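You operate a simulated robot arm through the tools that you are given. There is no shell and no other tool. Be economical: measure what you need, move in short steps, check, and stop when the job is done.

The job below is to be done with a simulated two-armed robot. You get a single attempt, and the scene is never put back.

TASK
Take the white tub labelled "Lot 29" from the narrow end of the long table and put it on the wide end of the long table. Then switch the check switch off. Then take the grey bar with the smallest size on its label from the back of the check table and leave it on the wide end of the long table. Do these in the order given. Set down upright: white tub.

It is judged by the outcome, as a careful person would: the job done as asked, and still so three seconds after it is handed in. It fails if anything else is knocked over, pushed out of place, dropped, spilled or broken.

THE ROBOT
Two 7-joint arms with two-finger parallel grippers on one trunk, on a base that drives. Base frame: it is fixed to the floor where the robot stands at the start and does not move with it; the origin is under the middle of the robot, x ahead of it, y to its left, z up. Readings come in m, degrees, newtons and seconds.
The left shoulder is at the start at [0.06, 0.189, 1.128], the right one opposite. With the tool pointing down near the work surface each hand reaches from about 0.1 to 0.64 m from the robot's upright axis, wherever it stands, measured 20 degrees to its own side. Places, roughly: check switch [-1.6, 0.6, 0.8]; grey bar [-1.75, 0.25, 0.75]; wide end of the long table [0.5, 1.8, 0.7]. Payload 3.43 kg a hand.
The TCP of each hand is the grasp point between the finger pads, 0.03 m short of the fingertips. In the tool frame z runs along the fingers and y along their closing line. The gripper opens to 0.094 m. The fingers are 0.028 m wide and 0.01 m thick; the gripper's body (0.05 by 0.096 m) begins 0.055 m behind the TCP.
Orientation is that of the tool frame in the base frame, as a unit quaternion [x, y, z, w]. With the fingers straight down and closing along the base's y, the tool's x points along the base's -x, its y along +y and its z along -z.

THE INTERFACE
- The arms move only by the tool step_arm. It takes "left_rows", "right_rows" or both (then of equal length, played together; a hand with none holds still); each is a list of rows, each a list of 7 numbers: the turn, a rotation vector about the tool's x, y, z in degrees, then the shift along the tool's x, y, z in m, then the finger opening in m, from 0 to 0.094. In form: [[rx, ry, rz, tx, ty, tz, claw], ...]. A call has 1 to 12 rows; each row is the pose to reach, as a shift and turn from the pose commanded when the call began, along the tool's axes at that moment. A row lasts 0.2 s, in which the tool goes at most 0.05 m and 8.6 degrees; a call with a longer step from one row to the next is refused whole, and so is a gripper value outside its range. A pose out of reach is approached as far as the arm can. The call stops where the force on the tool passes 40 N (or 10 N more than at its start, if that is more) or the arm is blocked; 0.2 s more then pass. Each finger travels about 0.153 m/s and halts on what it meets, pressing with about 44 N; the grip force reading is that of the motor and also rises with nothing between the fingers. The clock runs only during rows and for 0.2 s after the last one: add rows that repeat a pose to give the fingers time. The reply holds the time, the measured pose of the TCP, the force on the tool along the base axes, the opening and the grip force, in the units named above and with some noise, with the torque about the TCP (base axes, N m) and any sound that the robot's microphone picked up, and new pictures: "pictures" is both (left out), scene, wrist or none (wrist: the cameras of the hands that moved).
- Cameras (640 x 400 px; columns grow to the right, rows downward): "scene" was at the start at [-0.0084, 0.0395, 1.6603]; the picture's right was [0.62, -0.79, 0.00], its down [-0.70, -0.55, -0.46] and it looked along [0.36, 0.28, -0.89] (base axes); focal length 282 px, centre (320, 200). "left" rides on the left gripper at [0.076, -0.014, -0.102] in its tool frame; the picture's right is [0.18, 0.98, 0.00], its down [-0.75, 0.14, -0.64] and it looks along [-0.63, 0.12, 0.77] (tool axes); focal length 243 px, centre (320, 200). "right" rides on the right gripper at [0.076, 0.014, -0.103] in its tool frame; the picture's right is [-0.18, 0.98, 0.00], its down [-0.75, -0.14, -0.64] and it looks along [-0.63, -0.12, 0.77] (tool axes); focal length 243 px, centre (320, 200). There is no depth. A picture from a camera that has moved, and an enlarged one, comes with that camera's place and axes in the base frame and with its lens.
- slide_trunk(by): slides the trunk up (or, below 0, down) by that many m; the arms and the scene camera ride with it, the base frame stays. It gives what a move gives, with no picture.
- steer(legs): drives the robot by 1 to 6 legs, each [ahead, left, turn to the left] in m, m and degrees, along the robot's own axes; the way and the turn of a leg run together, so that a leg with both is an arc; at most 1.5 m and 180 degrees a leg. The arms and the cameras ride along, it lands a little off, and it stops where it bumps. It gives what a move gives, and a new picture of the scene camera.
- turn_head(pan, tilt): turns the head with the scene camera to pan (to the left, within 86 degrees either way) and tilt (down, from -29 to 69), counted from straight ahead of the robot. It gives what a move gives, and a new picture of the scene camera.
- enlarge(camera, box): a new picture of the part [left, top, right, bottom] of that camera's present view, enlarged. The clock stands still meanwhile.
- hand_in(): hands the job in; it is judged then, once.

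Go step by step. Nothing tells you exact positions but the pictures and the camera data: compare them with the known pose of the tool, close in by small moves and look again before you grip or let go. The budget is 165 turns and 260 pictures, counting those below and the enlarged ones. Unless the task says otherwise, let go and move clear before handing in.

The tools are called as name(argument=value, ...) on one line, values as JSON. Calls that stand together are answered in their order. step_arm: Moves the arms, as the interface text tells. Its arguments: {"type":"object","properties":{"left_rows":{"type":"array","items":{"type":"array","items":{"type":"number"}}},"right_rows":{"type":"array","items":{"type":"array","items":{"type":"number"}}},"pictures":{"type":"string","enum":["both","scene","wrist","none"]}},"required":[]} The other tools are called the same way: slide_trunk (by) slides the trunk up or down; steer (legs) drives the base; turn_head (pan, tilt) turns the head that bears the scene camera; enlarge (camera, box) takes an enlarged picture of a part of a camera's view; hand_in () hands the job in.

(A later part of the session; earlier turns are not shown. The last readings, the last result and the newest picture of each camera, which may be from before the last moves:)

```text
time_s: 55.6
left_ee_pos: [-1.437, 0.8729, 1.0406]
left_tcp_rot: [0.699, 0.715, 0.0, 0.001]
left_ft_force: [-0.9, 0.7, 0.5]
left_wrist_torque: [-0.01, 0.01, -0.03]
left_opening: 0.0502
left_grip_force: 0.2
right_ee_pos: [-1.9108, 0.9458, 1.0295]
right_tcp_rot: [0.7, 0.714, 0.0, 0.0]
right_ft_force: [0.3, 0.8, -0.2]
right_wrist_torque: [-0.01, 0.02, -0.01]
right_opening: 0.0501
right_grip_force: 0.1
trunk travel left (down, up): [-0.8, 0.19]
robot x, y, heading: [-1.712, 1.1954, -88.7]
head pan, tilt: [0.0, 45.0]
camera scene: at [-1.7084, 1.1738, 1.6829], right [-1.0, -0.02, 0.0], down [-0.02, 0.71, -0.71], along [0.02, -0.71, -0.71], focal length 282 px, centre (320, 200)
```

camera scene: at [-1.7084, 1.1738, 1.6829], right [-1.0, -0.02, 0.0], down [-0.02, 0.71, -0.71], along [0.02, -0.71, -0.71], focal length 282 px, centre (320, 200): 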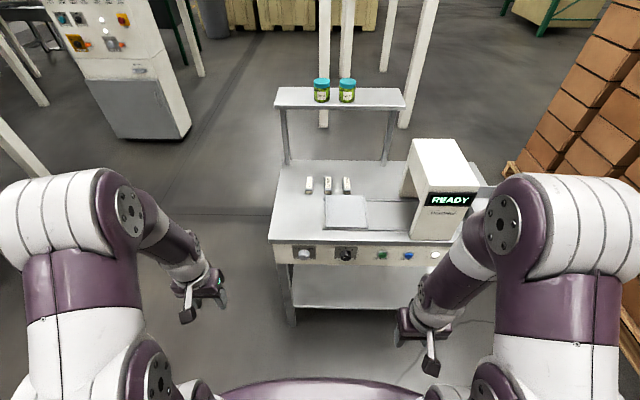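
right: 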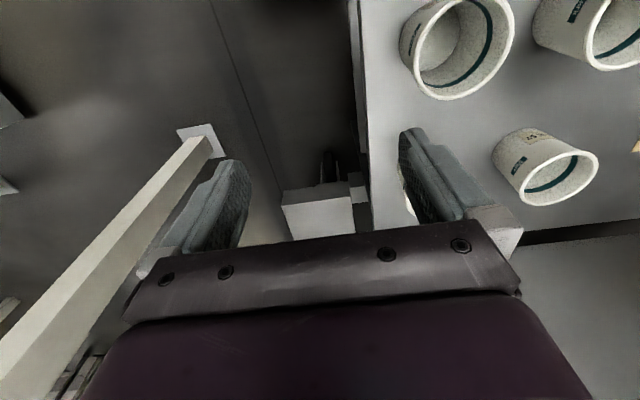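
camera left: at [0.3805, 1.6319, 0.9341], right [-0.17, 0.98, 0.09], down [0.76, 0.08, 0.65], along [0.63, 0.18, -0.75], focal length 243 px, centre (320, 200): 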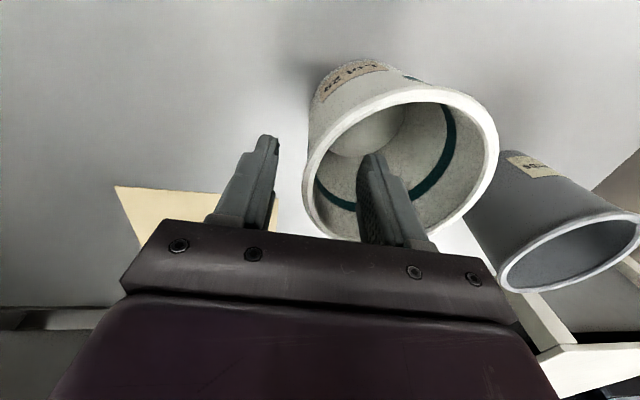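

I'm now facing the check table. I'll zoom in on the panel and the bars' labels.

enlarge(camera="scene", box=[275, 235, 375, 275])

enlarge(camera="scene", box=[365, 235, 460, 275])

enlarge(camera="scene", box=[298, 168, 358, 203])

```text
6.40 times, centred on (325, 255) of scene
camera zoom: at [-1.7084, 1.1738, 1.6829], right [-1.0, -0.02, 0.0], down [-0.02, 0.71, -0.71], along [0.02, -0.71, -0.71], focal length 1801 px, centre (288, -152)
```

zoom: 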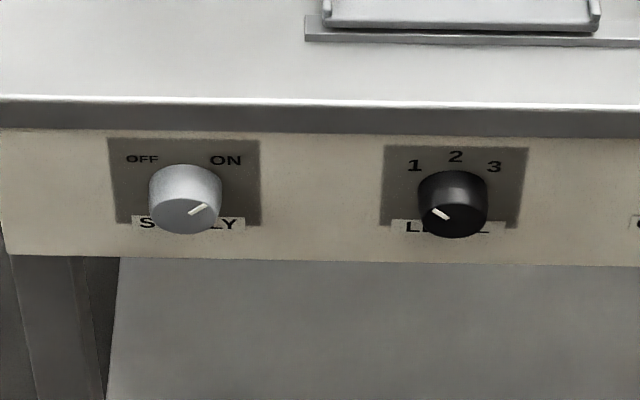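

```text
6.74 times, centred on (412, 255) of scene
camera zoom: at [-1.7084, 1.1738, 1.6829], right [-1.0, -0.02, 0.0], down [-0.02, 0.71, -0.71], along [0.02, -0.71, -0.71], focal length 1896 px, centre (-303, -170)
```

zoom: 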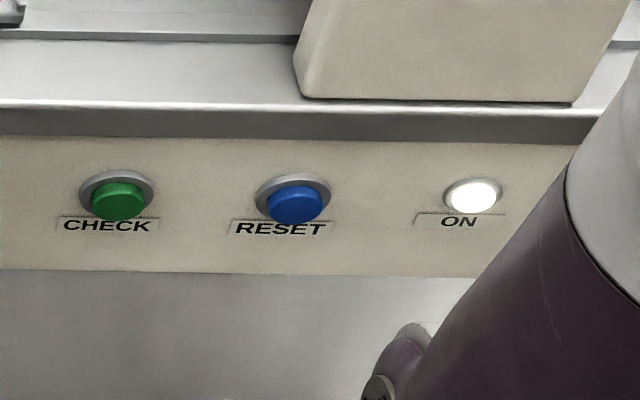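

```text
10.67 times, centred on (328, 186) of scene
camera zoom: at [-1.7084, 1.1738, 1.6829], right [-1.0, -0.02, 0.0], down [-0.02, 0.71, -0.71], along [0.02, -0.71, -0.71], focal length 3002 px, centre (235, 355)
```

zoom: 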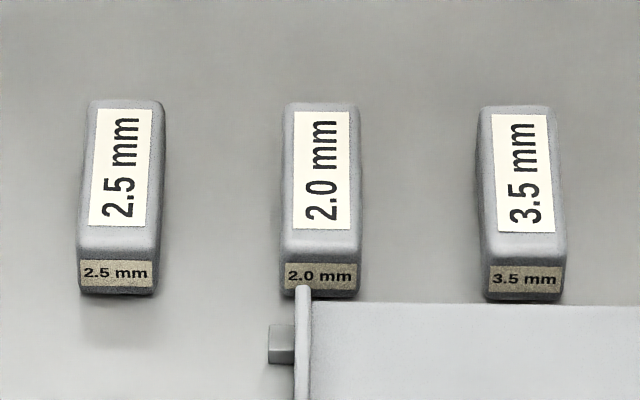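

The 2.0 mm bar is the middle of the three, and the switch is the SUPPLY knob (OFF/ON), pointing to ON, at about (-1.63, 0.566, 0.775). I'll align the robot, lower the trunk a little and turn the left hand to point forward.

steer(legs=[[0.06, -0.1, -1.2]])

slide_trunk(by=-0.15)

step_arm(left_rows=[[0, -8.2, 0, 0.0, -0.01, 0, 0.07], [0, -16.4, 0, 0.0, -0.02, 0.0, 0.09], [0, -24.6, 0, 0.0, -0.03, 0.0, 0.09], [0, -32.8, 0, 0.0, -0.04, 0.0, 0.09], [0, -41, 0, 0.0, -0.05, 0.0, 0.09], [0, -49.2, 0, 0.0, -0.06, 0.0, 0.09], [0, -57.4, 0, 0.0, -0.07, 0.0, 0.09], [0, -65.6, 0, 0.0, -0.08, 0.0, 0.09], [0, -73.8, 0, 0.0, -0.09, 0.0, 0.09], [0, -82, 0, 0.0, -0.1, 0.0, 0.09], [0, -90, 0, 0.0, -0.1, 0.0, 0.09], [0, -90, 0, 0.0, -0.1, 0.0, 0.09]], pictures="both")

```text
time_s: 56.9
left_ee_pos: [-1.5431, 0.8053, 1.041]
left_tcp_rot: [0.707, 0.707, 0.001, 0.0]
left_ft_force: [0.2, 0.9, 0.4]
left_wrist_torque: [0.01, 0.01, -0.02]
left_opening: 0.0501
left_grip_force: 0.1
right_ee_pos: [-2.0154, 0.8886, 1.0294]
right_tcp_rot: [0.707, 0.707, 0.001, 0.0]
right_ft_force: [-0.5, 0.7, -0.6]
right_wrist_torque: [-0.02, -0.02, -0.02]
right_opening: 0.0498
right_grip_force: 0.1
trunk travel left (down, up): [-0.8, 0.19]
robot x, y, heading: [-1.8078, 1.1337, -89.9]
head pan, tilt: [0.0, 45.0]
camera scene: at [-1.8072, 1.113, 1.6829], right [-1.0, 0.0, 0.0], down [0.0, 0.71, -0.71], along [0.0, -0.71, -0.71], focal length 282 px, centre (320, 200)
```

scene: 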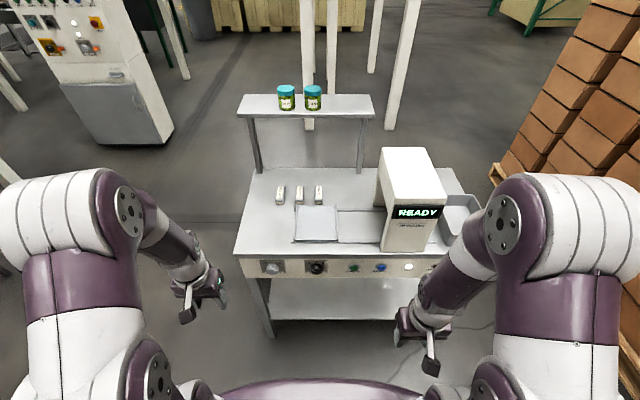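

```text
time_s: 58.6
left_ee_pos: [-1.5433, 0.8061, 0.8903]
left_tcp_rot: [0.708, 0.707, 0.0, 0.0]
left_ft_force: [-0.5, 0.3, -0.6]
left_wrist_torque: [0.04, -0.01, 0.03]
left_opening: 0.0501
left_grip_force: 0.0
right_ee_pos: [-2.0158, 0.8896, 0.8795]
right_tcp_rot: [0.707, 0.708, 0.0, 0.0]
right_ft_force: [0.3, -0.9, -0.2]
right_wrist_torque: [0.02, -0.01, 0.03]
right_opening: 0.0499
right_grip_force: 0.1
trunk travel left (down, up): [-0.65, 0.34]
robot x, y, heading: [-1.8077, 1.1327, -90.1]
head pan, tilt: [0.0, 45.0]
```

```text
time_s: 61.2
left_ee_pos: [-1.5704, 0.6032, 0.9823]
left_tcp_rot: [0.539, 0.523, -0.472, 0.46]
left_ft_force: [0.2, -0.1, 0.1]
left_wrist_torque: [0.0, -0.01, 0.03]
left_opening: 0.0899
left_grip_force: 0.0
left hand out of reach, approached as far as the arm can: row 3, 4, 5, 6, 7, 8, 9, 10, 11, 12
right_ee_pos: [-2.0147, 0.8874, 0.8791]
right_tcp_rot: [0.707, 0.707, 0.0, -0.001]
right_ft_force: [0.9, -1.1, -0.5]
right_wrist_torque: [0.02, 0.01, 0.0]
right_opening: 0.0499
right_grip_force: 0.0
trunk travel left (down, up): [-0.65, 0.34]
robot x, y, heading: [-1.8121, 1.1328, -90.2]
head pan, tilt: [0.0, 45.0]
camera scene: at [-1.808, 1.1131, 1.5328], right [-1.0, 0.0, 0.0], down [0.0, 0.71, -0.71], along [0.0, -0.71, -0.71], focal length 282 px, centre (320, 200)
camera left: at [-1.5818, 0.7144, 0.9202], right [0.98, 0.0, -0.18], down [0.15, 0.54, 0.83], along [0.09, -0.84, 0.53], focal length 243 px, centre (320, 200)
```

scene: 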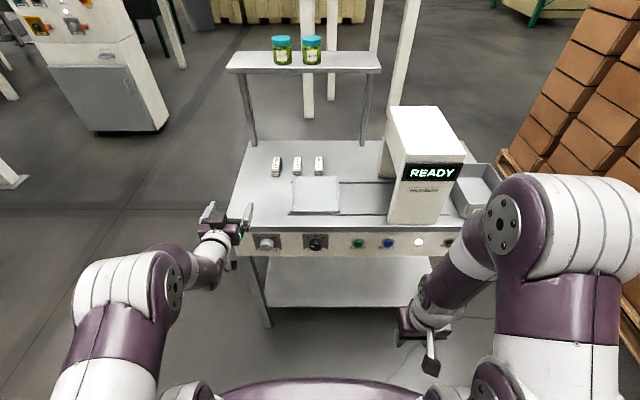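
left: 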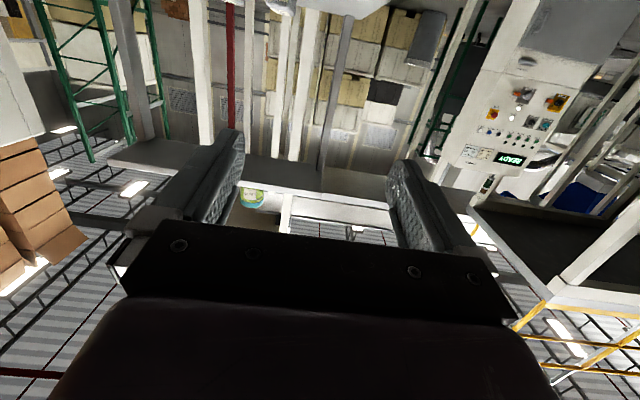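

The hand pointed forward only when stretched out, above table height. I'll back the robot off slightly and lower the trunk so the hand comes to knob height in this arm shape.

steer(legs=[[-0.13, 0, 0]])

slide_trunk(by=-0.2)

step_arm(left_rows=[[0, 0, 0, 0, 0, 0, 0.09]], pictures="both")

```text
time_s: 62.5
left_ee_pos: [-1.5706, 0.7337, 0.9819]
left_tcp_rot: [0.539, 0.523, -0.473, 0.461]
left_ft_force: [0.5, 0.6, -0.3]
left_wrist_torque: [0.01, 0.03, -0.05]
left_opening: 0.09
left_grip_force: 0.1
right_ee_pos: [-2.0164, 1.0184, 0.8804]
right_tcp_rot: [0.708, 0.706, 0.001, 0.0]
right_ft_force: [0.2, 0.2, 0.3]
right_wrist_torque: [0.0, 0.01, -0.01]
right_opening: 0.0498
right_grip_force: 0.0
trunk travel left (down, up): [-0.65, 0.34]
robot x, y, heading: [-1.8092, 1.2641, -90.1]
head pan, tilt: [0.0, 45.0]
camera scene: at [-1.808, 1.2437, 1.5328], right [-1.0, 0.0, 0.0], down [0.0, 0.71, -0.71], along [0.0, -0.71, -0.71], focal length 282 px, centre (320, 200)
```

scene: 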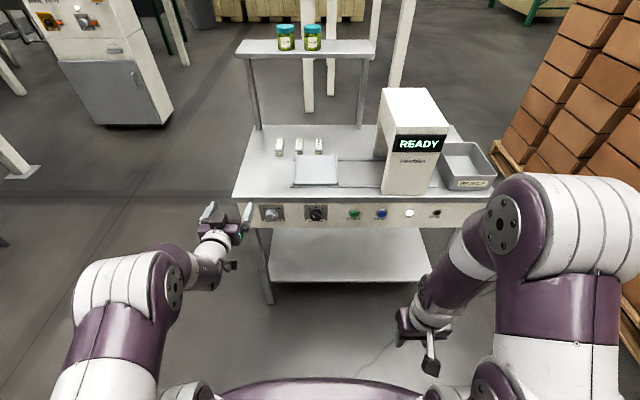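

```text
time_s: 64.7
left_ee_pos: [-1.5707, 0.7331, 0.7815]
left_tcp_rot: [0.539, 0.524, -0.472, 0.46]
left_ft_force: [0.1, 0.2, -0.5]
left_wrist_torque: [0.02, -0.02, -0.02]
left_opening: 0.0898
left_grip_force: 0.1
right_ee_pos: [-2.0149, 1.0193, 0.6792]
right_tcp_rot: [0.707, 0.707, 0.0, 0.0]
right_ft_force: [0.3, -0.4, 0.6]
right_wrist_torque: [0.02, -0.02, -0.01]
right_opening: 0.0501
right_grip_force: 0.0
trunk travel left (down, up): [-0.45, 0.54]
robot x, y, heading: [-1.813, 1.2656, -89.9]
head pan, tilt: [0.0, 45.0]
```

```text
time_s: 65.1
left_ee_pos: [-1.5703, 0.733, 0.7823]
left_tcp_rot: [0.54, 0.523, -0.472, 0.46]
left_ft_force: [0.3, -0.1, -0.1]
left_wrist_torque: [-0.02, -0.03, 0.01]
left_opening: 0.09
left_grip_force: 0.0
right_ee_pos: [-2.0162, 1.0183, 0.6803]
right_tcp_rot: [0.707, 0.708, -0.001, 0.0]
right_ft_force: [-0.1, 0.2, 0.4]
right_wrist_torque: [-0.02, 0.0, 0.0]
right_opening: 0.0503
right_grip_force: 0.0
trunk travel left (down, up): [-0.45, 0.54]
robot x, y, heading: [-1.8096, 1.2632, -89.8]
head pan, tilt: [0.0, 45.0]
camera scene: at [-1.808, 1.2429, 1.3329], right [-1.0, 0.0, 0.0], down [0.0, 0.71, -0.71], along [0.0, -0.71, -0.71], focal length 282 px, centre (320, 200)
camera left: at [-1.582, 0.8447, 0.7199], right [0.98, 0.0, -0.18], down [0.15, 0.53, 0.83], along [0.09, -0.85, 0.53], focal length 243 px, centre (320, 200)
```

scene: 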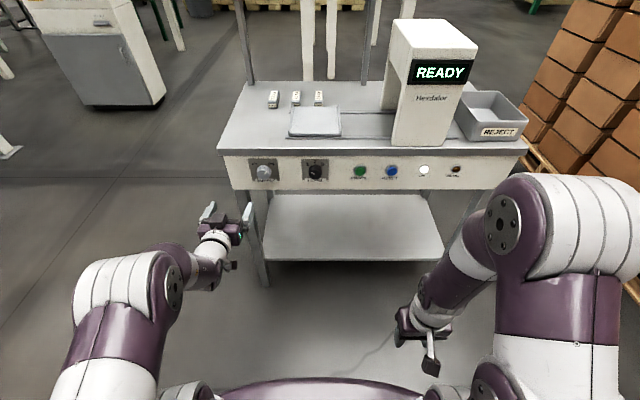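
left: 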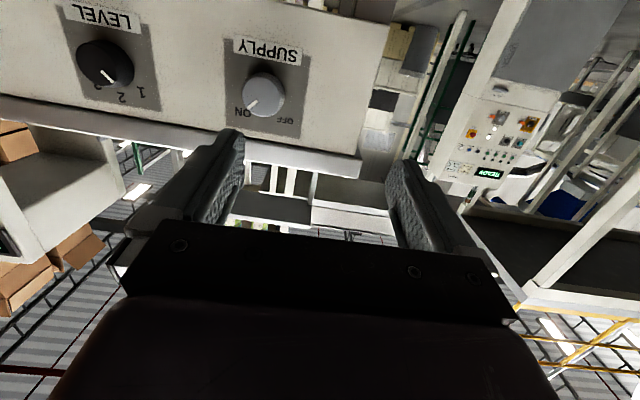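

The knob's position is confirmed at about (-1.634, 0.567, 0.776), with ON at the right and OFF at the left. I'll level the hand and line it up in front of the knob.

step_arm(left_rows=[[0, -3.5, 0, 0.003, -0.03, 0, 0.08], [0, -7.5, 0, 0.006, -0.064, 0, 0.075], [0, -7.5, 0, 0.006, -0.064, 0, 0.075]], pictures="none")

step_arm(left_rows=[[0, 0, 8.5, 0, 0, 0, 0.075], [0, 0, 17, 0, 0, 0, 0.075], [0, 0, 25.5, 0, 0, 0, 0.075], [0, 0, 34, 0, 0, 0, 0.075], [0, 0, 42, 0, 0, 0, 0.075], [0, 0, 50, 0, 0, 0, 0.075], [0, 0, 50, 0, 0, 0, 0.075]], pictures="both")

```text
time_s: 65.9
left_ee_pos: [-1.5711, 0.7029, 0.8277]
left_tcp_rot: [0.512, 0.492, -0.507, 0.489]
left_ft_force: [-0.6, -0.6, -0.3]
left_wrist_torque: [-0.02, -0.03, -0.03]
left_opening: 0.075
left_grip_force: 0.1
left hand out of reach, approached as far as the arm can: row 1, 2, 3
right_ee_pos: [-2.0153, 1.0174, 0.6791]
right_tcp_rot: [0.707, 0.707, 0.001, 0.0]
right_ft_force: [-0.1, 0.5, -0.1]
right_wrist_torque: [0.0, 0.01, 0.03]
right_opening: 0.0501
right_grip_force: 0.1
trunk travel left (down, up): [-0.45, 0.54]
robot x, y, heading: [-1.8089, 1.2618, -89.9]
head pan, tilt: [0.0, 45.0]
```

```text
time_s: 67.5
left_ee_pos: [-1.4934, 0.6462, 0.9598]
left_tcp_rot: [0.691, 0.235, -0.261, 0.632]
left_ft_force: [-0.7, 0.0, 0.1]
left_wrist_torque: [0.02, -0.02, 0.0]
left_opening: 0.0749
left_grip_force: 0.0
left hand out of reach, approached as far as the arm can: row 1, 2, 3, 4, 5, 6, 7
right_ee_pos: [-2.016, 1.018, 0.6801]
right_tcp_rot: [0.707, 0.707, 0.001, 0.0]
right_ft_force: [-0.1, 0.6, -0.5]
right_wrist_torque: [0.01, 0.03, 0.01]
right_opening: 0.05
right_grip_force: 0.0
trunk travel left (down, up): [-0.45, 0.54]
robot x, y, heading: [-1.8092, 1.262, -90.2]
head pan, tilt: [0.0, 45.0]
camera scene: at [-1.8077, 1.2429, 1.3328], right [-1.0, 0.0, 0.0], down [0.0, 0.71, -0.71], along [0.0, -0.71, -0.71], focal length 282 px, centre (320, 200)
camera left: at [-1.4383, 0.7486, 0.9068], right [0.78, -0.09, 0.62], down [-0.43, 0.63, 0.64], along [-0.45, -0.77, 0.45], focal length 243 px, centre (320, 200)
```

scene: 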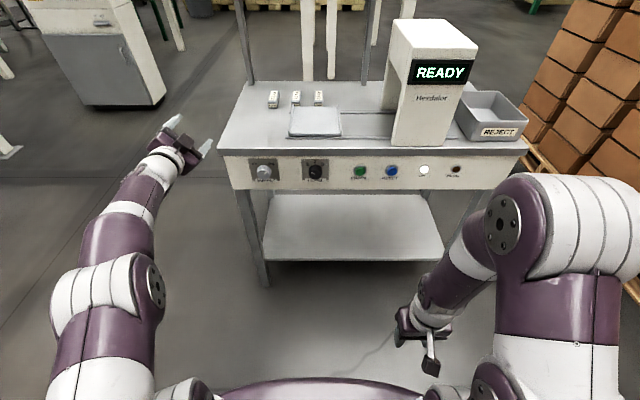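
left: 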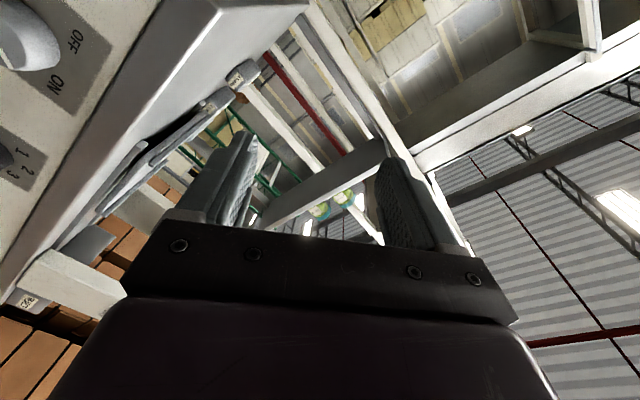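

The forward-pointing hand was too close to the body for this arm. I'll back the robot off further and undo the roll to re-establish a clean pose.

steer(legs=[[-0.18, 0, 0]])

step_arm(left_rows=[[0, 0, -8.5, 0, 0, 0, 0.075], [0, 0, -17, 0, 0, 0, 0.075], [0, 0, -25.5, 0, 0, 0, 0.075], [0, 0, -34, 0, 0, 0, 0.075], [0, 0, -42, 0, 0, 0, 0.075], [0, 0, -50, 0, 0, 0, 0.075], [0, 0, -50, 0, 0, 0.04, 0.075], [0, 0, -50, 0, 0, 0.08, 0.075]], pictures="none")

```text
time_s: 69.0
left_ee_pos: [-1.4937, 0.8276, 0.9602]
left_tcp_rot: [0.691, 0.235, -0.261, 0.632]
left_ft_force: [0.1, -0.4, -1.0]
left_wrist_torque: [0.03, 0.02, 0.01]
left_opening: 0.075
left_grip_force: 0.2
right_ee_pos: [-2.015, 1.1987, 0.6807]
right_tcp_rot: [0.707, 0.707, 0.001, 0.0]
right_ft_force: [0.5, 0.4, -0.3]
right_wrist_torque: [-0.05, 0.0, 0.01]
right_opening: 0.0502
right_grip_force: 0.0
trunk travel left (down, up): [-0.45, 0.54]
robot x, y, heading: [-1.8103, 1.4453, -90.1]
head pan, tilt: [0.0, 45.0]
camera scene: at [-1.8078, 1.4245, 1.3329], right [-1.0, 0.0, 0.0], down [0.0, 0.71, -0.71], along [0.0, -0.71, -0.71], focal length 282 px, centre (320, 200)
```

scene: 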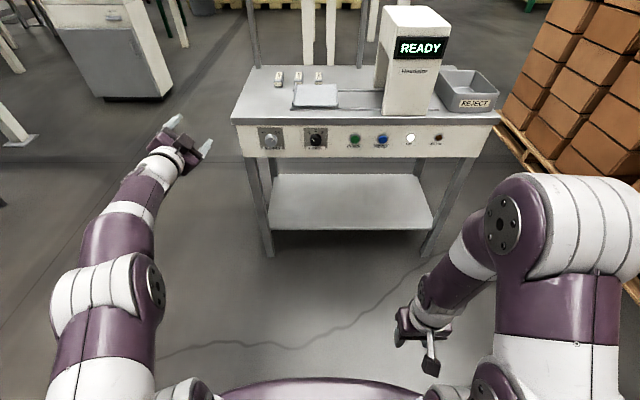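

```text
time_s: 70.8
left_ee_pos: [-1.498, 0.7463, 0.9545]
left_tcp_rot: [0.527, 0.505, -0.505, 0.461]
left_ft_force: [-0.3, 0.4, 0.5]
left_wrist_torque: [0.0, 0.01, -0.03]
left_opening: 0.0747
left_grip_force: 0.1
right_ee_pos: [-2.0148, 1.1978, 0.6786]
right_tcp_rot: [0.707, 0.707, 0.0, -0.001]
right_ft_force: [-0.5, -0.7, -0.2]
right_wrist_torque: [0.01, 0.02, -0.02]
right_opening: 0.0502
right_grip_force: 0.1
trunk travel left (down, up): [-0.45, 0.54]
robot x, y, heading: [-1.81, 1.4467, -90.1]
head pan, tilt: [0.0, 45.0]
```

The arm now reaches fully here. I'll bring the hand level and into line with the knob, still clear of the panel.

step_arm(left_rows=[[-2, -2, 0, 0.025, -0.02, 0, 0.075], [-3.8, -3.8, 0, 0.055, -0.045, 0, 0.075], [-3.8, -3.8, 0, 0.085, -0.068, 0, 0.075], [-3.8, -3.8, 0, 0.115, -0.09, 0, 0.075], [-3.8, -3.8, 0, 0.145, -0.115, 0, 0.075], [-3.8, -3.8, 0, 0.176, -0.137, 0, 0.075], [-3.8, -3.8, 0, 0.176, -0.137, 0, 0.075]], pictures="both")

```text
time_s: 72.4
left_ee_pos: [-1.5774, 0.7506, 0.7854]
left_tcp_rot: [-0.507, -0.498, 0.512, -0.483]
left_ft_force: [-1.1, -0.1, -0.2]
left_wrist_torque: [0.01, -0.01, -0.01]
left_opening: 0.0748
left_grip_force: 0.1
left hand out of reach, approached as far as the arm can: row 2, 4, 5, 6, 7
right_ee_pos: [-2.0159, 1.1987, 0.6805]
right_tcp_rot: [0.707, 0.708, 0.001, 0.0]
right_ft_force: [-0.1, -0.5, -0.4]
right_wrist_torque: [0.05, -0.05, -0.01]
right_opening: 0.0502
right_grip_force: 0.1
trunk travel left (down, up): [-0.45, 0.54]
robot x, y, heading: [-1.8107, 1.4446, -90.1]
head pan, tilt: [0.0, 45.0]
camera scene: at [-1.808, 1.4234, 1.3329], right [-1.0, 0.0, 0.0], down [0.0, 0.71, -0.71], along [0.0, -0.71, -0.71], focal length 282 px, centre (320, 200)
camera left: at [-1.5894, 0.8536, 0.7119], right [0.98, -0.03, -0.2], down [0.18, 0.63, 0.76], along [0.1, -0.78, 0.62], focal length 243 px, centre (320, 200)
```

scene: 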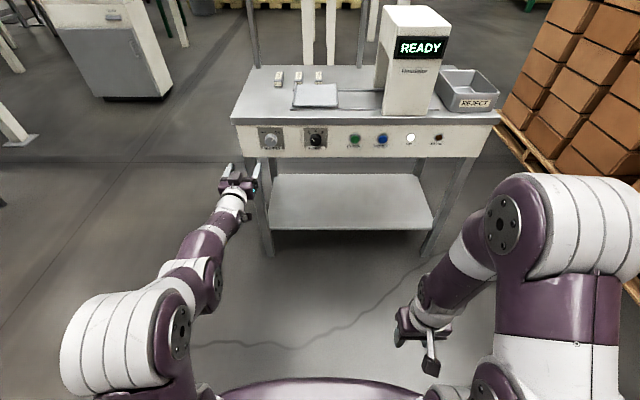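
left: 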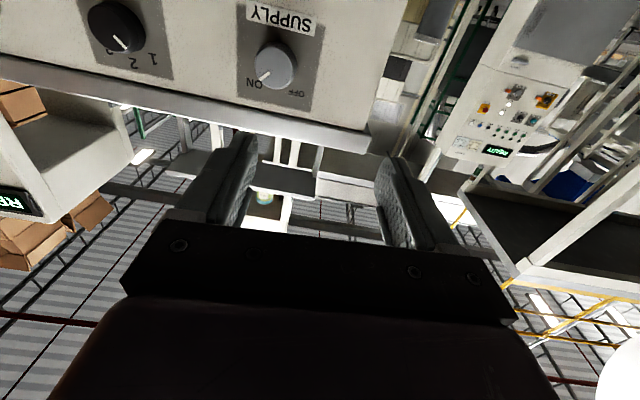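

The hand is level but can't come further inward, so I'll shift the robot to its right instead. Then I'll move the hand outward to line up with the knob.

steer(legs=[[0, -0.14, 0]])

step_arm(left_rows=[[0, 0, 0, 0.0, 0.03, 0, 0.075], [0, 0, 0, 0.0, 0.06, 0, 0.075], [0, 0, 0, 0.0, 0.083, 0, 0.075], [0, 0, 8, 0.0, 0.083, 0, 0.075], [0, 0, 16, 0.0, 0.083, 0, 0.075], [0, 0, 24, 0.0, 0.083, 0, 0.075], [0, 0, 32, 0.0, 0.083, 0, 0.075], [0, 0, 40, 0.0, 0.083, 0, 0.075]], pictures="none")

```text
time_s: 73.7
left_ee_pos: [-1.7173, 0.7495, 0.7864]
left_tcp_rot: [-0.507, -0.498, 0.511, -0.484]
left_ft_force: [-0.4, 0.2, 1.0]
left_wrist_torque: [-0.03, 0.02, 0.0]
left_opening: 0.075
left_grip_force: 0.0
right_ee_pos: [-2.1563, 1.1989, 0.6804]
right_tcp_rot: [0.707, 0.707, 0.001, 0.001]
right_ft_force: [-0.1, 0.3, -0.1]
right_wrist_torque: [0.0, -0.01, 0.0]
right_opening: 0.0501
right_grip_force: 0.1
trunk travel left (down, up): [-0.45, 0.54]
robot x, y, heading: [-1.9491, 1.4445, -89.8]
head pan, tilt: [0.0, 45.0]
camera scene: at [-1.9498, 1.4231, 1.3328], right [-1.0, 0.0, 0.0], down [0.0, 0.71, -0.71], along [0.0, -0.71, -0.71], focal length 282 px, centre (320, 200)
```

scene: 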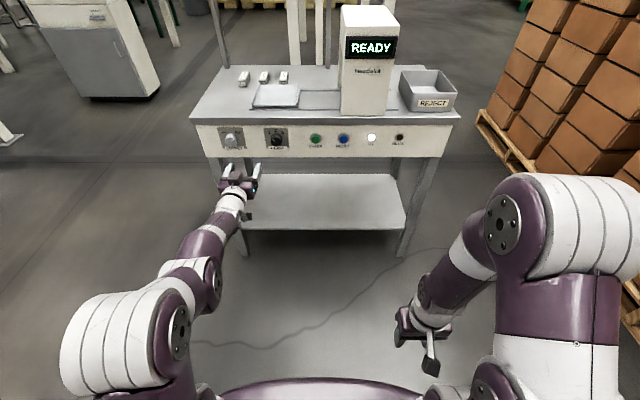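

```text
time_s: 75.5
left_ee_pos: [-1.597, 0.7344, 0.8242]
left_tcp_rot: [0.659, 0.296, -0.325, 0.61]
left_ft_force: [0.2, -0.5, -0.5]
left_wrist_torque: [-0.03, -0.03, 0.02]
left_opening: 0.0751
left_grip_force: 0.0
left hand out of reach, approached as far as the arm can: row 6, 7, 8
right_ee_pos: [-2.1558, 1.198, 0.6801]
right_tcp_rot: [0.707, 0.707, 0.001, 0.0]
right_ft_force: [-0.1, -0.6, -0.4]
right_wrist_torque: [-0.01, -0.03, 0.02]
right_opening: 0.05
right_grip_force: 0.2
trunk travel left (down, up): [-0.45, 0.54]
robot x, y, heading: [-1.9494, 1.4422, -89.8]
head pan, tilt: [0.0, 45.0]
```

Positive roll is limited to about +24°. I'll return to the aligned pose and see how far the roll goes in the needed (counter-clockwise) direction.

step_arm(left_rows=[[0, 0, -8, 0.005, -0.02, -0.002, 0.075], [0, 0, -16, 0.01, -0.04, -0.004, 0.075], [0, 0, -24, 0.015, -0.059, -0.006, 0.075], [0, 0, -32, 0.015, -0.059, -0.006, 0.075], [0, 0, -40, 0.015, -0.059, -0.006, 0.075], [0, 0, -48, 0.015, -0.059, -0.006, 0.075], [0, 0, -56, 0.015, -0.059, -0.006, 0.075], [0, 0, -64, 0.015, -0.059, -0.006, 0.075], [0, 0, -72, 0.015, -0.059, -0.006, 0.075], [0, 0, -80, 0.015, -0.059, -0.006, 0.075], [0, 0, -88, 0.015, -0.059, -0.006, 0.075], [0, 0, -96, 0.015, -0.059, -0.006, 0.075]], pictures="both")

```text
time_s: 78.1
left_ee_pos: [-1.6348, 0.7451, 0.7759]
left_tcp_rot: [0.22, 0.687, -0.672, 0.165]
left_ft_force: [0.1, -0.3, -0.2]
left_wrist_torque: [0.03, 0.01, -0.01]
left_opening: 0.0751
left_grip_force: 0.0
right_ee_pos: [-2.1557, 1.197, 0.6797]
right_tcp_rot: [0.707, 0.707, -0.001, -0.001]
right_ft_force: [-1.7, 0.3, -0.6]
right_wrist_torque: [0.0, -0.01, -0.02]
right_opening: 0.0502
right_grip_force: 0.1
trunk travel left (down, up): [-0.45, 0.54]
robot x, y, heading: [-1.9501, 1.4421, -90.3]
head pan, tilt: [0.0, 45.0]
camera scene: at [-1.9484, 1.4231, 1.3328], right [-1.0, 0.0, 0.0], down [0.0, 0.71, -0.71], along [0.0, -0.71, -0.71], focal length 282 px, centre (320, 200)
camera left: at [-1.6995, 0.8531, 0.7533], right [0.36, 0.02, -0.93], down [0.76, 0.58, 0.3], along [0.55, -0.81, 0.2], focal length 243 px, centre (320, 200)
```

scene: 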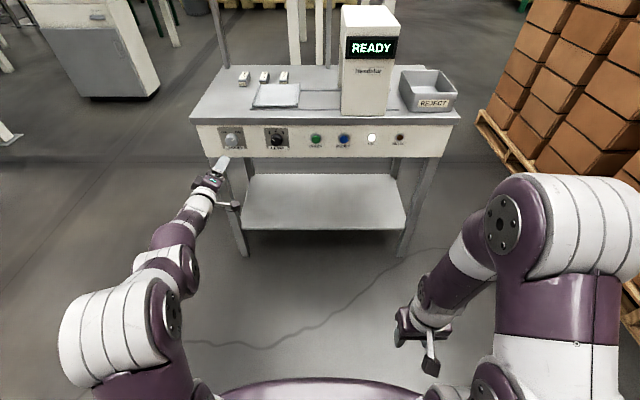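
left: 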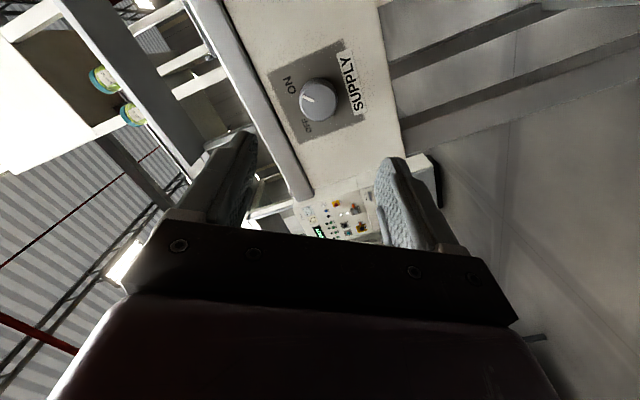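

Roll to -58° works. I'll square the hand to the panel and test further roll to about -100°.

step_arm(left_rows=[[0, -4.6, 0, 0, 0, 0, 0.075], [0, -4.6, 0, 0, 0, 0, 0.075]], pictures="none")

step_arm(left_rows=[[0, 0, -8, 0, 0, 0, 0.075], [0, 0, -16, 0, 0, 0, 0.075], [0, 0, -24, 0, 0, 0, 0.075], [0, 0, -32, 0, 0, 0, 0.075], [0, 0, -40, 0, 0, 0, 0.075], [0, 0, -48, 0, 0, 0, 0.075]], pictures="none")

```text
time_s: 78.7
left_ee_pos: [-1.6335, 0.7456, 0.7764]
left_tcp_rot: [0.193, 0.681, -0.679, 0.194]
left_ft_force: [0.8, 0.2, -0.1]
left_wrist_torque: [0.01, 0.01, 0.02]
left_opening: 0.0751
left_grip_force: 0.1
right_ee_pos: [-2.1558, 1.1989, 0.6797]
right_tcp_rot: [0.707, 0.707, 0.0, 0.0]
right_ft_force: [-0.5, 0.3, 0.4]
right_wrist_torque: [-0.05, 0.04, 0.01]
right_opening: 0.0499
right_grip_force: 0.1
trunk travel left (down, up): [-0.45, 0.54]
robot x, y, heading: [-1.9515, 1.443, -89.9]
head pan, tilt: [0.0, 45.0]
```

```text
time_s: 80.1
left_ee_pos: [-1.6337, 0.7456, 0.7758]
left_tcp_rot: [0.101, -0.699, 0.7, 0.101]
left_ft_force: [-0.4, 0.1, -0.3]
left_wrist_torque: [-0.01, 0.02, 0.02]
left_opening: 0.075
left_grip_force: 0.2
right_ee_pos: [-2.1555, 1.1992, 0.6807]
right_tcp_rot: [0.707, 0.707, 0.0, 0.0]
right_ft_force: [-0.1, 0.7, 0.0]
right_wrist_torque: [0.04, -0.02, 0.02]
right_opening: 0.05
right_grip_force: 0.0
trunk travel left (down, up): [-0.45, 0.54]
robot x, y, heading: [-1.9497, 1.4479, -90.3]
head pan, tilt: [0.0, 45.0]
```

The roll range is ample. I'll return to about -10° roll, still in front of the knob, and look before approaching.

step_arm(left_rows=[[0, 0, 8, 0, 0, 0, 0.075], [0, 0, 16, 0, 0, 0, 0.075], [0, 0, 24, 0, 0, 0, 0.075], [0, 0, 32, 0, 0, 0, 0.075], [0, 0, 40, 0, 0, 0, 0.075], [0, 0, 48, 0, 0, 0, 0.075], [0, 0, 56, 0, 0, 0, 0.075], [0, 0, 64, 0, 0, 0, 0.075], [0, 0, 72, 0, 0, 0, 0.075], [0, 0, 80, 0, 0, 0, 0.075], [0, 0, 88, 0, 0, 0, 0.075], [0, 0, 96, 0, 0, 0, 0.075]], pictures="both")

enlarge(camera="left", box=[200, 0, 400, 125])

```text
time_s: 82.7
left_ee_pos: [-1.6347, 0.7454, 0.7764]
left_tcp_rot: [0.453, 0.543, -0.542, 0.454]
left_ft_force: [-0.4, -0.8, 0.2]
left_wrist_torque: [0.0, -0.02, 0.01]
left_opening: 0.075
left_grip_force: 0.0
right_ee_pos: [-2.1569, 1.198, 0.6806]
right_tcp_rot: [0.707, 0.708, 0.0, 0.001]
right_ft_force: [0.2, -0.2, -0.6]
right_wrist_torque: [0.0, -0.04, 0.02]
right_opening: 0.0501
right_grip_force: 0.1
trunk travel left (down, up): [-0.45, 0.54]
robot x, y, heading: [-1.9496, 1.4415, -89.9]
head pan, tilt: [0.0, 45.0]
camera scene: at [-1.9484, 1.4231, 1.3328], right [-1.0, 0.0, 0.0], down [0.0, 0.71, -0.71], along [0.0, -0.71, -0.71], focal length 282 px, centre (320, 200)
camera left: at [-1.662, 0.8474, 0.7045], right [0.94, 0.0, -0.35], down [0.27, 0.64, 0.72], along [0.23, -0.77, 0.6], focal length 243 px, centre (320, 200)
```

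scene: 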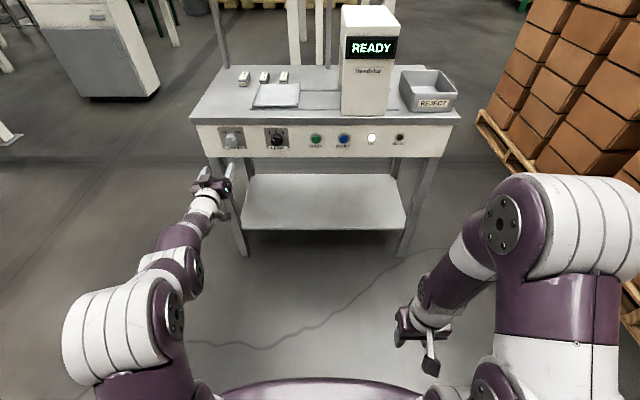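
left: 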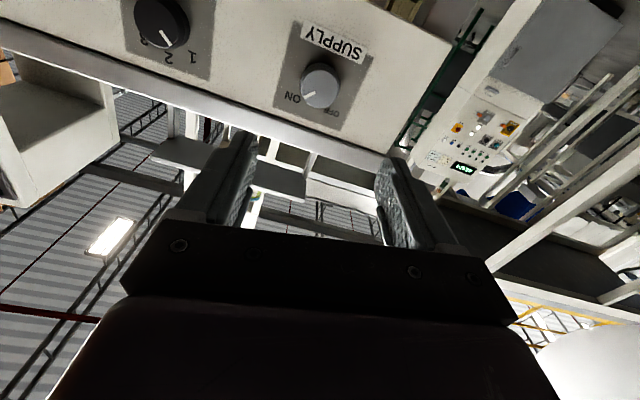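

```text
3.20 times, centred on (300, 62) of left
camera zoom: at [-1.662, 0.8474, 0.7045], right [0.94, 0.0, -0.35], down [0.27, 0.64, 0.72], along [0.23, -0.77, 0.6], focal length 776 px, centre (384, 640)
```

zoom: 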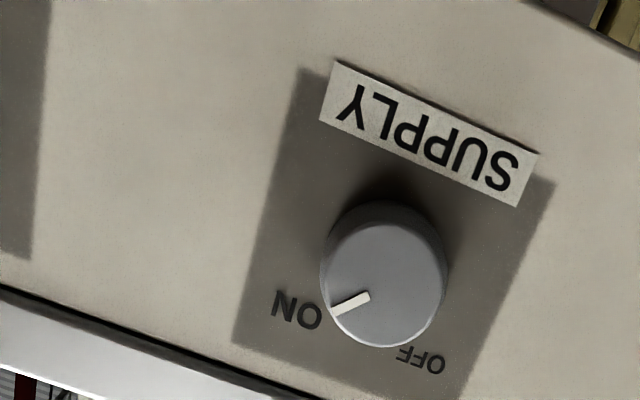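

The knob's pointer is at ON, and the hand is aligned with it. I'll drive forward 0.1 m and check alignment.

steer(legs=[[0.1, 0, 0]])

enlarge(camera="left", box=[120, 0, 520, 250])

```text
time_s: 83.8
left_ee_pos: [-1.6348, 0.6423, 0.7744]
left_tcp_rot: [0.453, 0.544, -0.542, 0.453]
left_ft_force: [-0.8, -0.1, 0.8]
left_wrist_torque: [-0.02, -0.02, 0.02]
left_opening: 0.075
left_grip_force: 0.0
right_ee_pos: [-2.1572, 1.0971, 0.6788]
right_tcp_rot: [0.707, 0.707, 0.001, 0.0]
right_ft_force: [-0.3, 0.2, -0.6]
right_wrist_torque: [0.02, -0.01, 0.02]
right_opening: 0.0501
right_grip_force: 0.1
trunk travel left (down, up): [-0.45, 0.54]
robot x, y, heading: [-1.9489, 1.3439, -90.0]
head pan, tilt: [0.0, 45.0]
camera scene: at [-1.9483, 1.321, 1.3328], right [-1.0, 0.0, 0.0], down [0.0, 0.71, -0.71], along [0.0, -0.71, -0.71], focal length 282 px, centre (320, 200)
```

scene: 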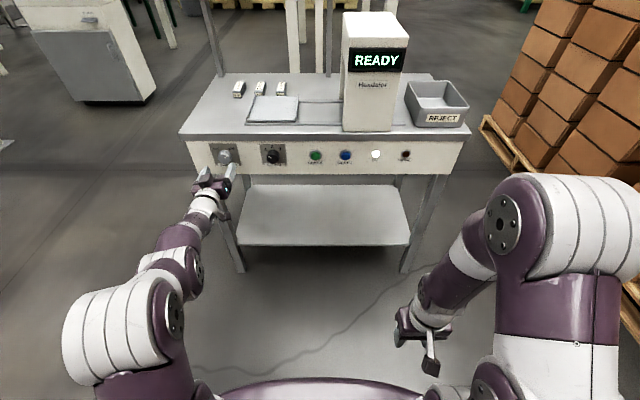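

```text
1.60 times, centred on (320, 125) of left
camera zoom: at [-1.6623, 0.7461, 0.7035], right [0.93, 0.0, -0.36], down [0.27, 0.64, 0.72], along [0.23, -0.77, 0.6], focal length 388 px, centre (320, 320)
```

zoom: 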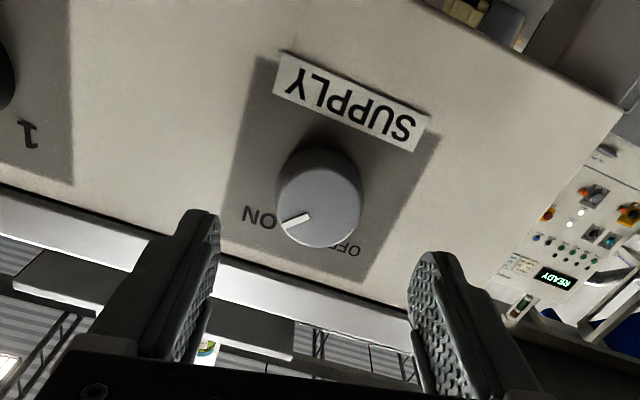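

Knob face is at about y=0.58, z=0.772, centred between the fingers. I'll advance 5 cm so that the tips straddle the knob.

step_arm(left_rows=[[0, 0, 0, 0.002, 0, 0.02, 0.075], [0, 0, 0, 0.002, 0, 0.035, 0.075], [0, 0, 0, 0.002, 0, 0.05, 0.075], [0, 0, 0, 0.002, 0, 0.05, 0.075]], pictures="both")

```text
time_s: 84.8
left_ee_pos: [-1.6354, 0.5945, 0.7739]
left_tcp_rot: [0.453, 0.543, -0.543, 0.453]
left_ft_force: [-0.2, 0.9, -0.8]
left_wrist_torque: [-0.03, 0.01, 0.04]
left_opening: 0.0751
left_grip_force: 0.1
right_ee_pos: [-2.1554, 1.0993, 0.6801]
right_tcp_rot: [0.707, 0.707, -0.001, -0.001]
right_ft_force: [1.0, -0.6, 0.0]
right_wrist_torque: [0.01, -0.01, -0.03]
right_opening: 0.05
right_grip_force: 0.1
trunk travel left (down, up): [-0.45, 0.54]
robot x, y, heading: [-1.9511, 1.3443, -90.0]
head pan, tilt: [0.0, 45.0]
camera scene: at [-1.9484, 1.3229, 1.3329], right [-1.0, 0.0, 0.0], down [0.0, 0.71, -0.71], along [0.0, -0.71, -0.71], focal length 282 px, centre (320, 200)
camera left: at [-1.6623, 0.6973, 0.7023], right [0.93, 0.0, -0.36], down [0.27, 0.64, 0.72], along [0.23, -0.77, 0.6], focal length 243 px, centre (320, 200)
```

scene: 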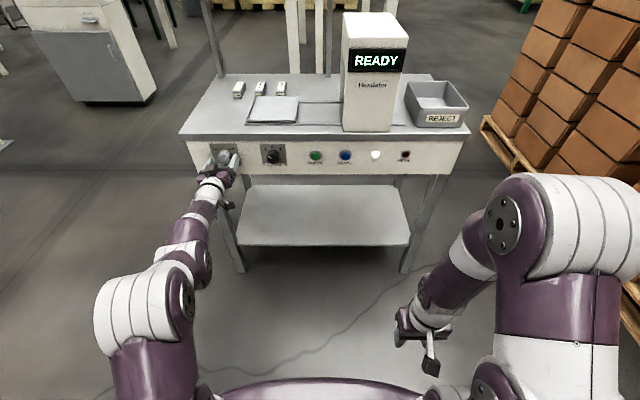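
left: 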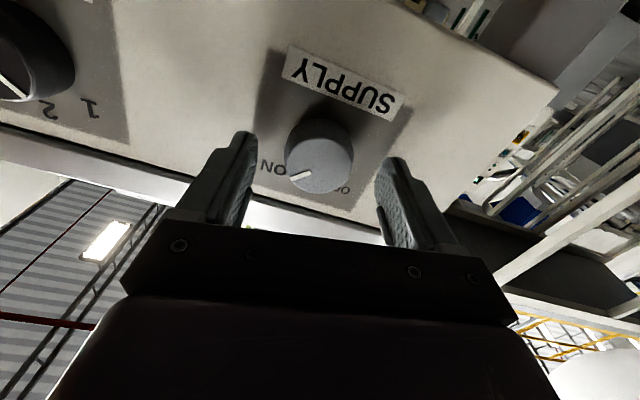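

The fingers straddle the knob but overlap it only about 12 mm. I'll advance 6 mm more and close.

step_arm(left_rows=[[0, 0, 0, 0.001, 0, 0.006, 0.075], [0, 0, 0, 0.001, 0, 0.006, 0.05], [0, 0, 0, 0.001, 0, 0.006, 0.02], [0, 0, 0, 0.001, 0, 0.006, 0.02], [0, 0, 0, 0.001, 0, 0.006, 0.02]], pictures="wrist")

```text
time_s: 86.0
left_ee_pos: [-1.6365, 0.5885, 0.774]
left_tcp_rot: [0.453, 0.543, -0.542, 0.454]
left_ft_force: [-2.0, -0.8, 0.1]
left_wrist_torque: [-0.15, 0.0, -0.09]
left_opening: 0.042
left_grip_force: 45.3
right_ee_pos: [-2.1552, 1.0981, 0.6793]
right_tcp_rot: [0.707, 0.707, 0.0, 0.0]
right_ft_force: [0.1, -1.4, 0.6]
right_wrist_torque: [-0.02, -0.02, 0.01]
right_opening: 0.0501
right_grip_force: 0.1
trunk travel left (down, up): [-0.45, 0.54]
robot x, y, heading: [-1.9516, 1.348, -90.0]
head pan, tilt: [0.0, 45.0]
camera left: at [-1.663, 0.6908, 0.7013], right [0.93, 0.0, -0.36], down [0.27, 0.64, 0.72], along [0.23, -0.77, 0.6], focal length 243 px, centre (320, 200)
```

left: 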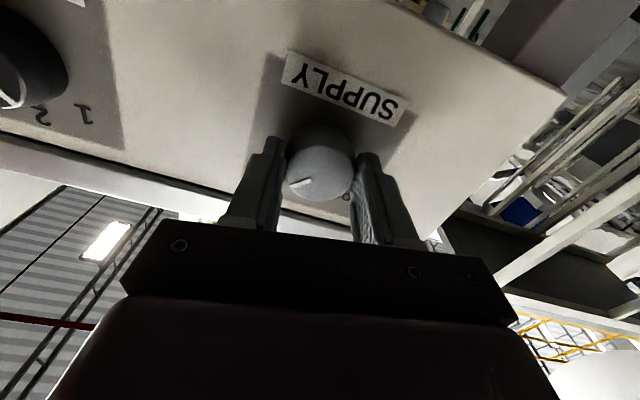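

The knob is gripped at 42 mm. I'll turn it counter-clockwise towards OFF, watching the torque and sound.

step_arm(left_rows=[[0, 0, -7, 0, 0, 0, 0.02], [0, 0, -14, 0, 0, 0, 0.02], [0, 0, -21, 0, 0, 0, 0.02], [0, 0, -28, 0, 0, 0, 0.02], [0, 0, -35, 0, 0, 0, 0.02], [0, 0, -42, 0, 0, 0, 0.02]], pictures="wrist")

```text
time_s: 87.5
left_ee_pos: [-1.6362, 0.588, 0.774]
left_tcp_rot: [0.229, 0.669, -0.669, 0.228]
left_ft_force: [-7.3, -1.9, 2.5]
left_wrist_torque: [0.52, -0.01, -0.87]
left_opening: 0.0421
left_grip_force: 44.5
right_ee_pos: [-2.156, 1.0976, 0.6802]
right_tcp_rot: [0.707, 0.707, 0.0, 0.0]
right_ft_force: [-0.7, 1.1, -0.1]
right_wrist_torque: [-0.01, -0.01, 0.03]
right_opening: 0.0499
right_grip_force: 0.0
trunk travel left (down, up): [-0.45, 0.54]
robot x, y, heading: [-1.9491, 1.344, -90.1]
head pan, tilt: [0.0, 45.0]
camera left: at [-1.7054, 0.6908, 0.739], right [0.45, 0.0, -0.89], down [0.68, 0.64, 0.35], along [0.57, -0.77, 0.29], focal length 243 px, centre (320, 200)
```

left: 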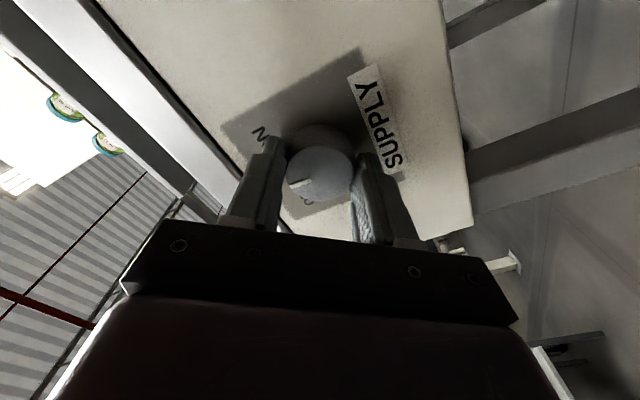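

The knob turns with the hand, about halfway now. I'll continue.

step_arm(left_rows=[[0, 0, -7, 0, 0, 0, 0.02], [0, 0, -14, 0, 0, 0, 0.02], [0, 0, -21, 0, 0, 0, 0.02], [0, 0, -28, 0, 0, 0, 0.02], [0, 0, -35, 0, 0, 0, 0.02], [0, 0, -42, 0, 0, 0, 0.02], [0, 0, -48, 0, 0, 0, 0.02]], pictures="both")

enlarge(camera="left", box=[200, 60, 440, 220])

```text
time_s: 89.0
left_ee_pos: [-1.6358, 0.5877, 0.7746]
left_tcp_rot: [0.063, -0.704, 0.705, 0.063]
left_ft_force: [-10.0, -6.0, 8.1]
left_wrist_torque: [-0.07, -0.02, 0.25]
left_opening: 0.0421
left_grip_force: 45.3
right_ee_pos: [-2.1565, 1.0973, 0.6795]
right_tcp_rot: [0.708, 0.707, 0.001, 0.0]
right_ft_force: [0.1, -0.1, -0.5]
right_wrist_torque: [0.01, 0.01, -0.02]
right_opening: 0.0498
right_grip_force: 0.0
trunk travel left (down, up): [-0.45, 0.54]
robot x, y, heading: [-1.9526, 1.3447, -90.0]
head pan, tilt: [0.0, 45.0]
camera scene: at [-1.9504, 1.3231, 1.3329], right [-1.0, 0.0, 0.0], down [0.0, 0.71, -0.71], along [0.0, -0.71, -0.71], focal length 282 px, centre (320, 200)
camera left: at [-1.7091, 0.6909, 0.8029], right [-0.36, 0.0, -0.93], down [0.72, 0.64, -0.27], along [0.6, -0.77, -0.23], focal length 243 px, centre (320, 200)
```

scene: 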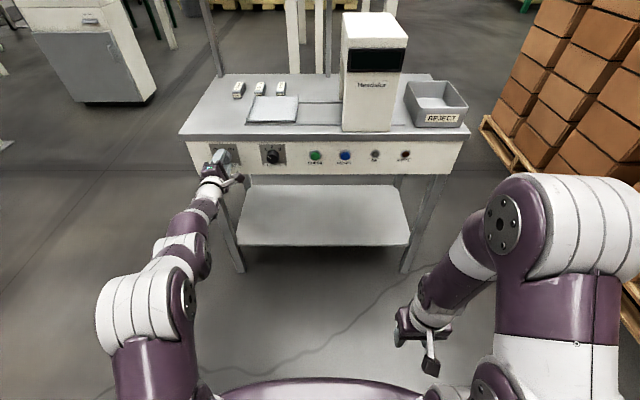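
left: 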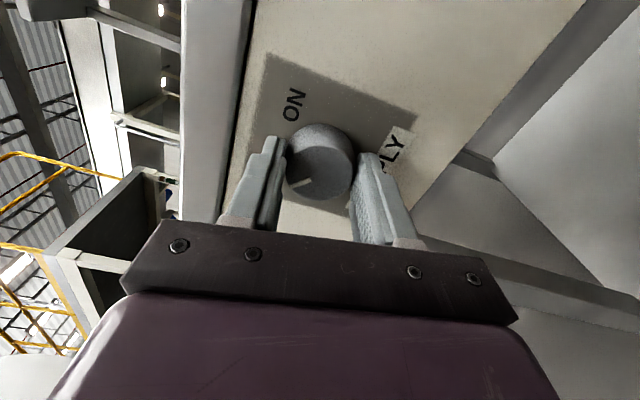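

```text
2.50 times, centred on (320, 140) of left
camera zoom: at [-1.7091, 0.6909, 0.8029], right [-0.36, 0.0, -0.93], down [0.72, 0.64, -0.27], along [0.6, -0.77, -0.23], focal length 606 px, centre (320, 350)
```

zoom: 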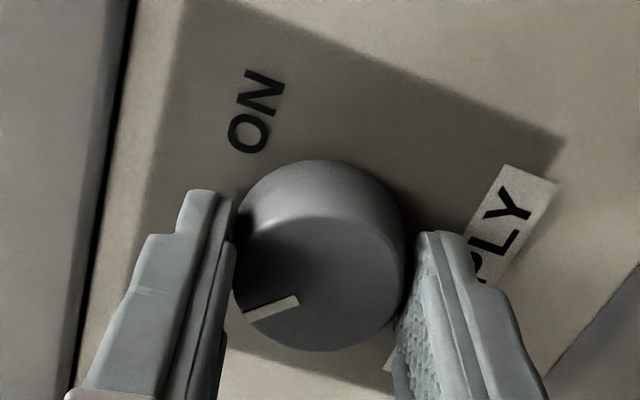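

The READY display and the ON lamp went dark, so supply is off. I'll release and back straight out.

step_arm(left_rows=[[0, 0, 0, 0, 0, 0, 0.05], [0, 0, 0, 0, 0, 0, 0.075], [0, 0, 0, 0, 0, 0, 0.075], [0, 0, 0, 0, 0, -0.03, 0.075], [0, 0, 0, 0, 0, -0.06, 0.075], [0, 0, 0, 0, 0, -0.09, 0.075]], pictures="wrist")

steer(legs=[[-0.2, 0, 0]])

enlarge(camera="scene", box=[180, 60, 480, 180])

```text
time_s: 90.5
left_ee_pos: [-1.6353, 0.6806, 0.774]
left_tcp_rot: [-0.063, 0.705, -0.703, -0.063]
left_ft_force: [-0.1, -0.2, 0.6]
left_wrist_torque: [0.0, -0.01, 0.0]
left_opening: 0.0749
left_grip_force: 0.1
right_ee_pos: [-2.1555, 1.0993, 0.6809]
right_tcp_rot: [0.707, 0.707, 0.0, 0.0]
right_ft_force: [0.4, 0.3, -0.2]
right_wrist_torque: [0.01, 0.0, 0.02]
right_opening: 0.05
right_grip_force: 0.1
trunk travel left (down, up): [-0.45, 0.54]
robot x, y, heading: [-1.9499, 1.345, -90.0]
head pan, tilt: [0.0, 45.0]
camera left: at [-1.7077, 0.7823, 0.8012], right [-0.36, 0.0, -0.93], down [0.72, 0.64, -0.27], along [0.6, -0.77, -0.23], focal length 243 px, centre (320, 200)
```

left: 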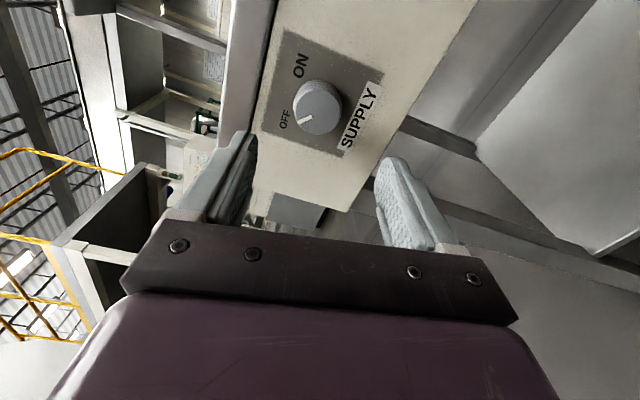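

```text
time_s: 92.0
left_ee_pos: [-1.6329, 0.8806, 0.7737]
left_tcp_rot: [-0.065, 0.705, -0.704, -0.062]
left_ft_force: [0.0, 0.0, 0.4]
left_wrist_torque: [0.01, -0.01, -0.04]
left_opening: 0.0749
left_grip_force: 0.1
right_ee_pos: [-2.1546, 1.2972, 0.6806]
right_tcp_rot: [0.706, 0.708, 0.0, 0.0]
right_ft_force: [-0.1, 0.3, 0.0]
right_wrist_torque: [-0.01, -0.01, 0.03]
right_opening: 0.0501
right_grip_force: 0.0
trunk travel left (down, up): [-0.45, 0.54]
robot x, y, heading: [-1.9507, 1.5436, -89.8]
head pan, tilt: [0.0, 45.0]
camera scene: at [-1.9486, 1.5228, 1.3329], right [-1.0, 0.0, 0.0], down [0.0, 0.71, -0.71], along [0.0, -0.71, -0.71], focal length 282 px, centre (320, 200)
```

scene: 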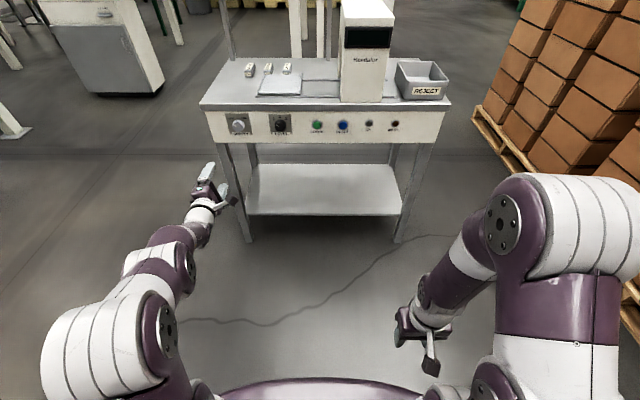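

```text
2.13 times, centred on (330, 120) of scene
camera zoom: at [-1.9486, 1.5228, 1.3329], right [-1.0, 0.0, 0.0], down [0.0, 0.71, -0.71], along [0.0, -0.71, -0.71], focal length 600 px, centre (299, 371)
```

zoom: 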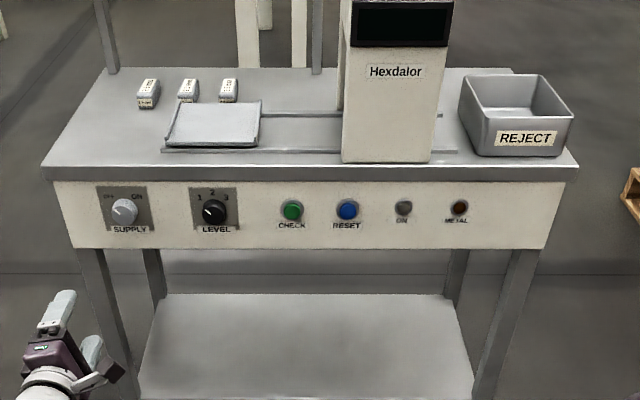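

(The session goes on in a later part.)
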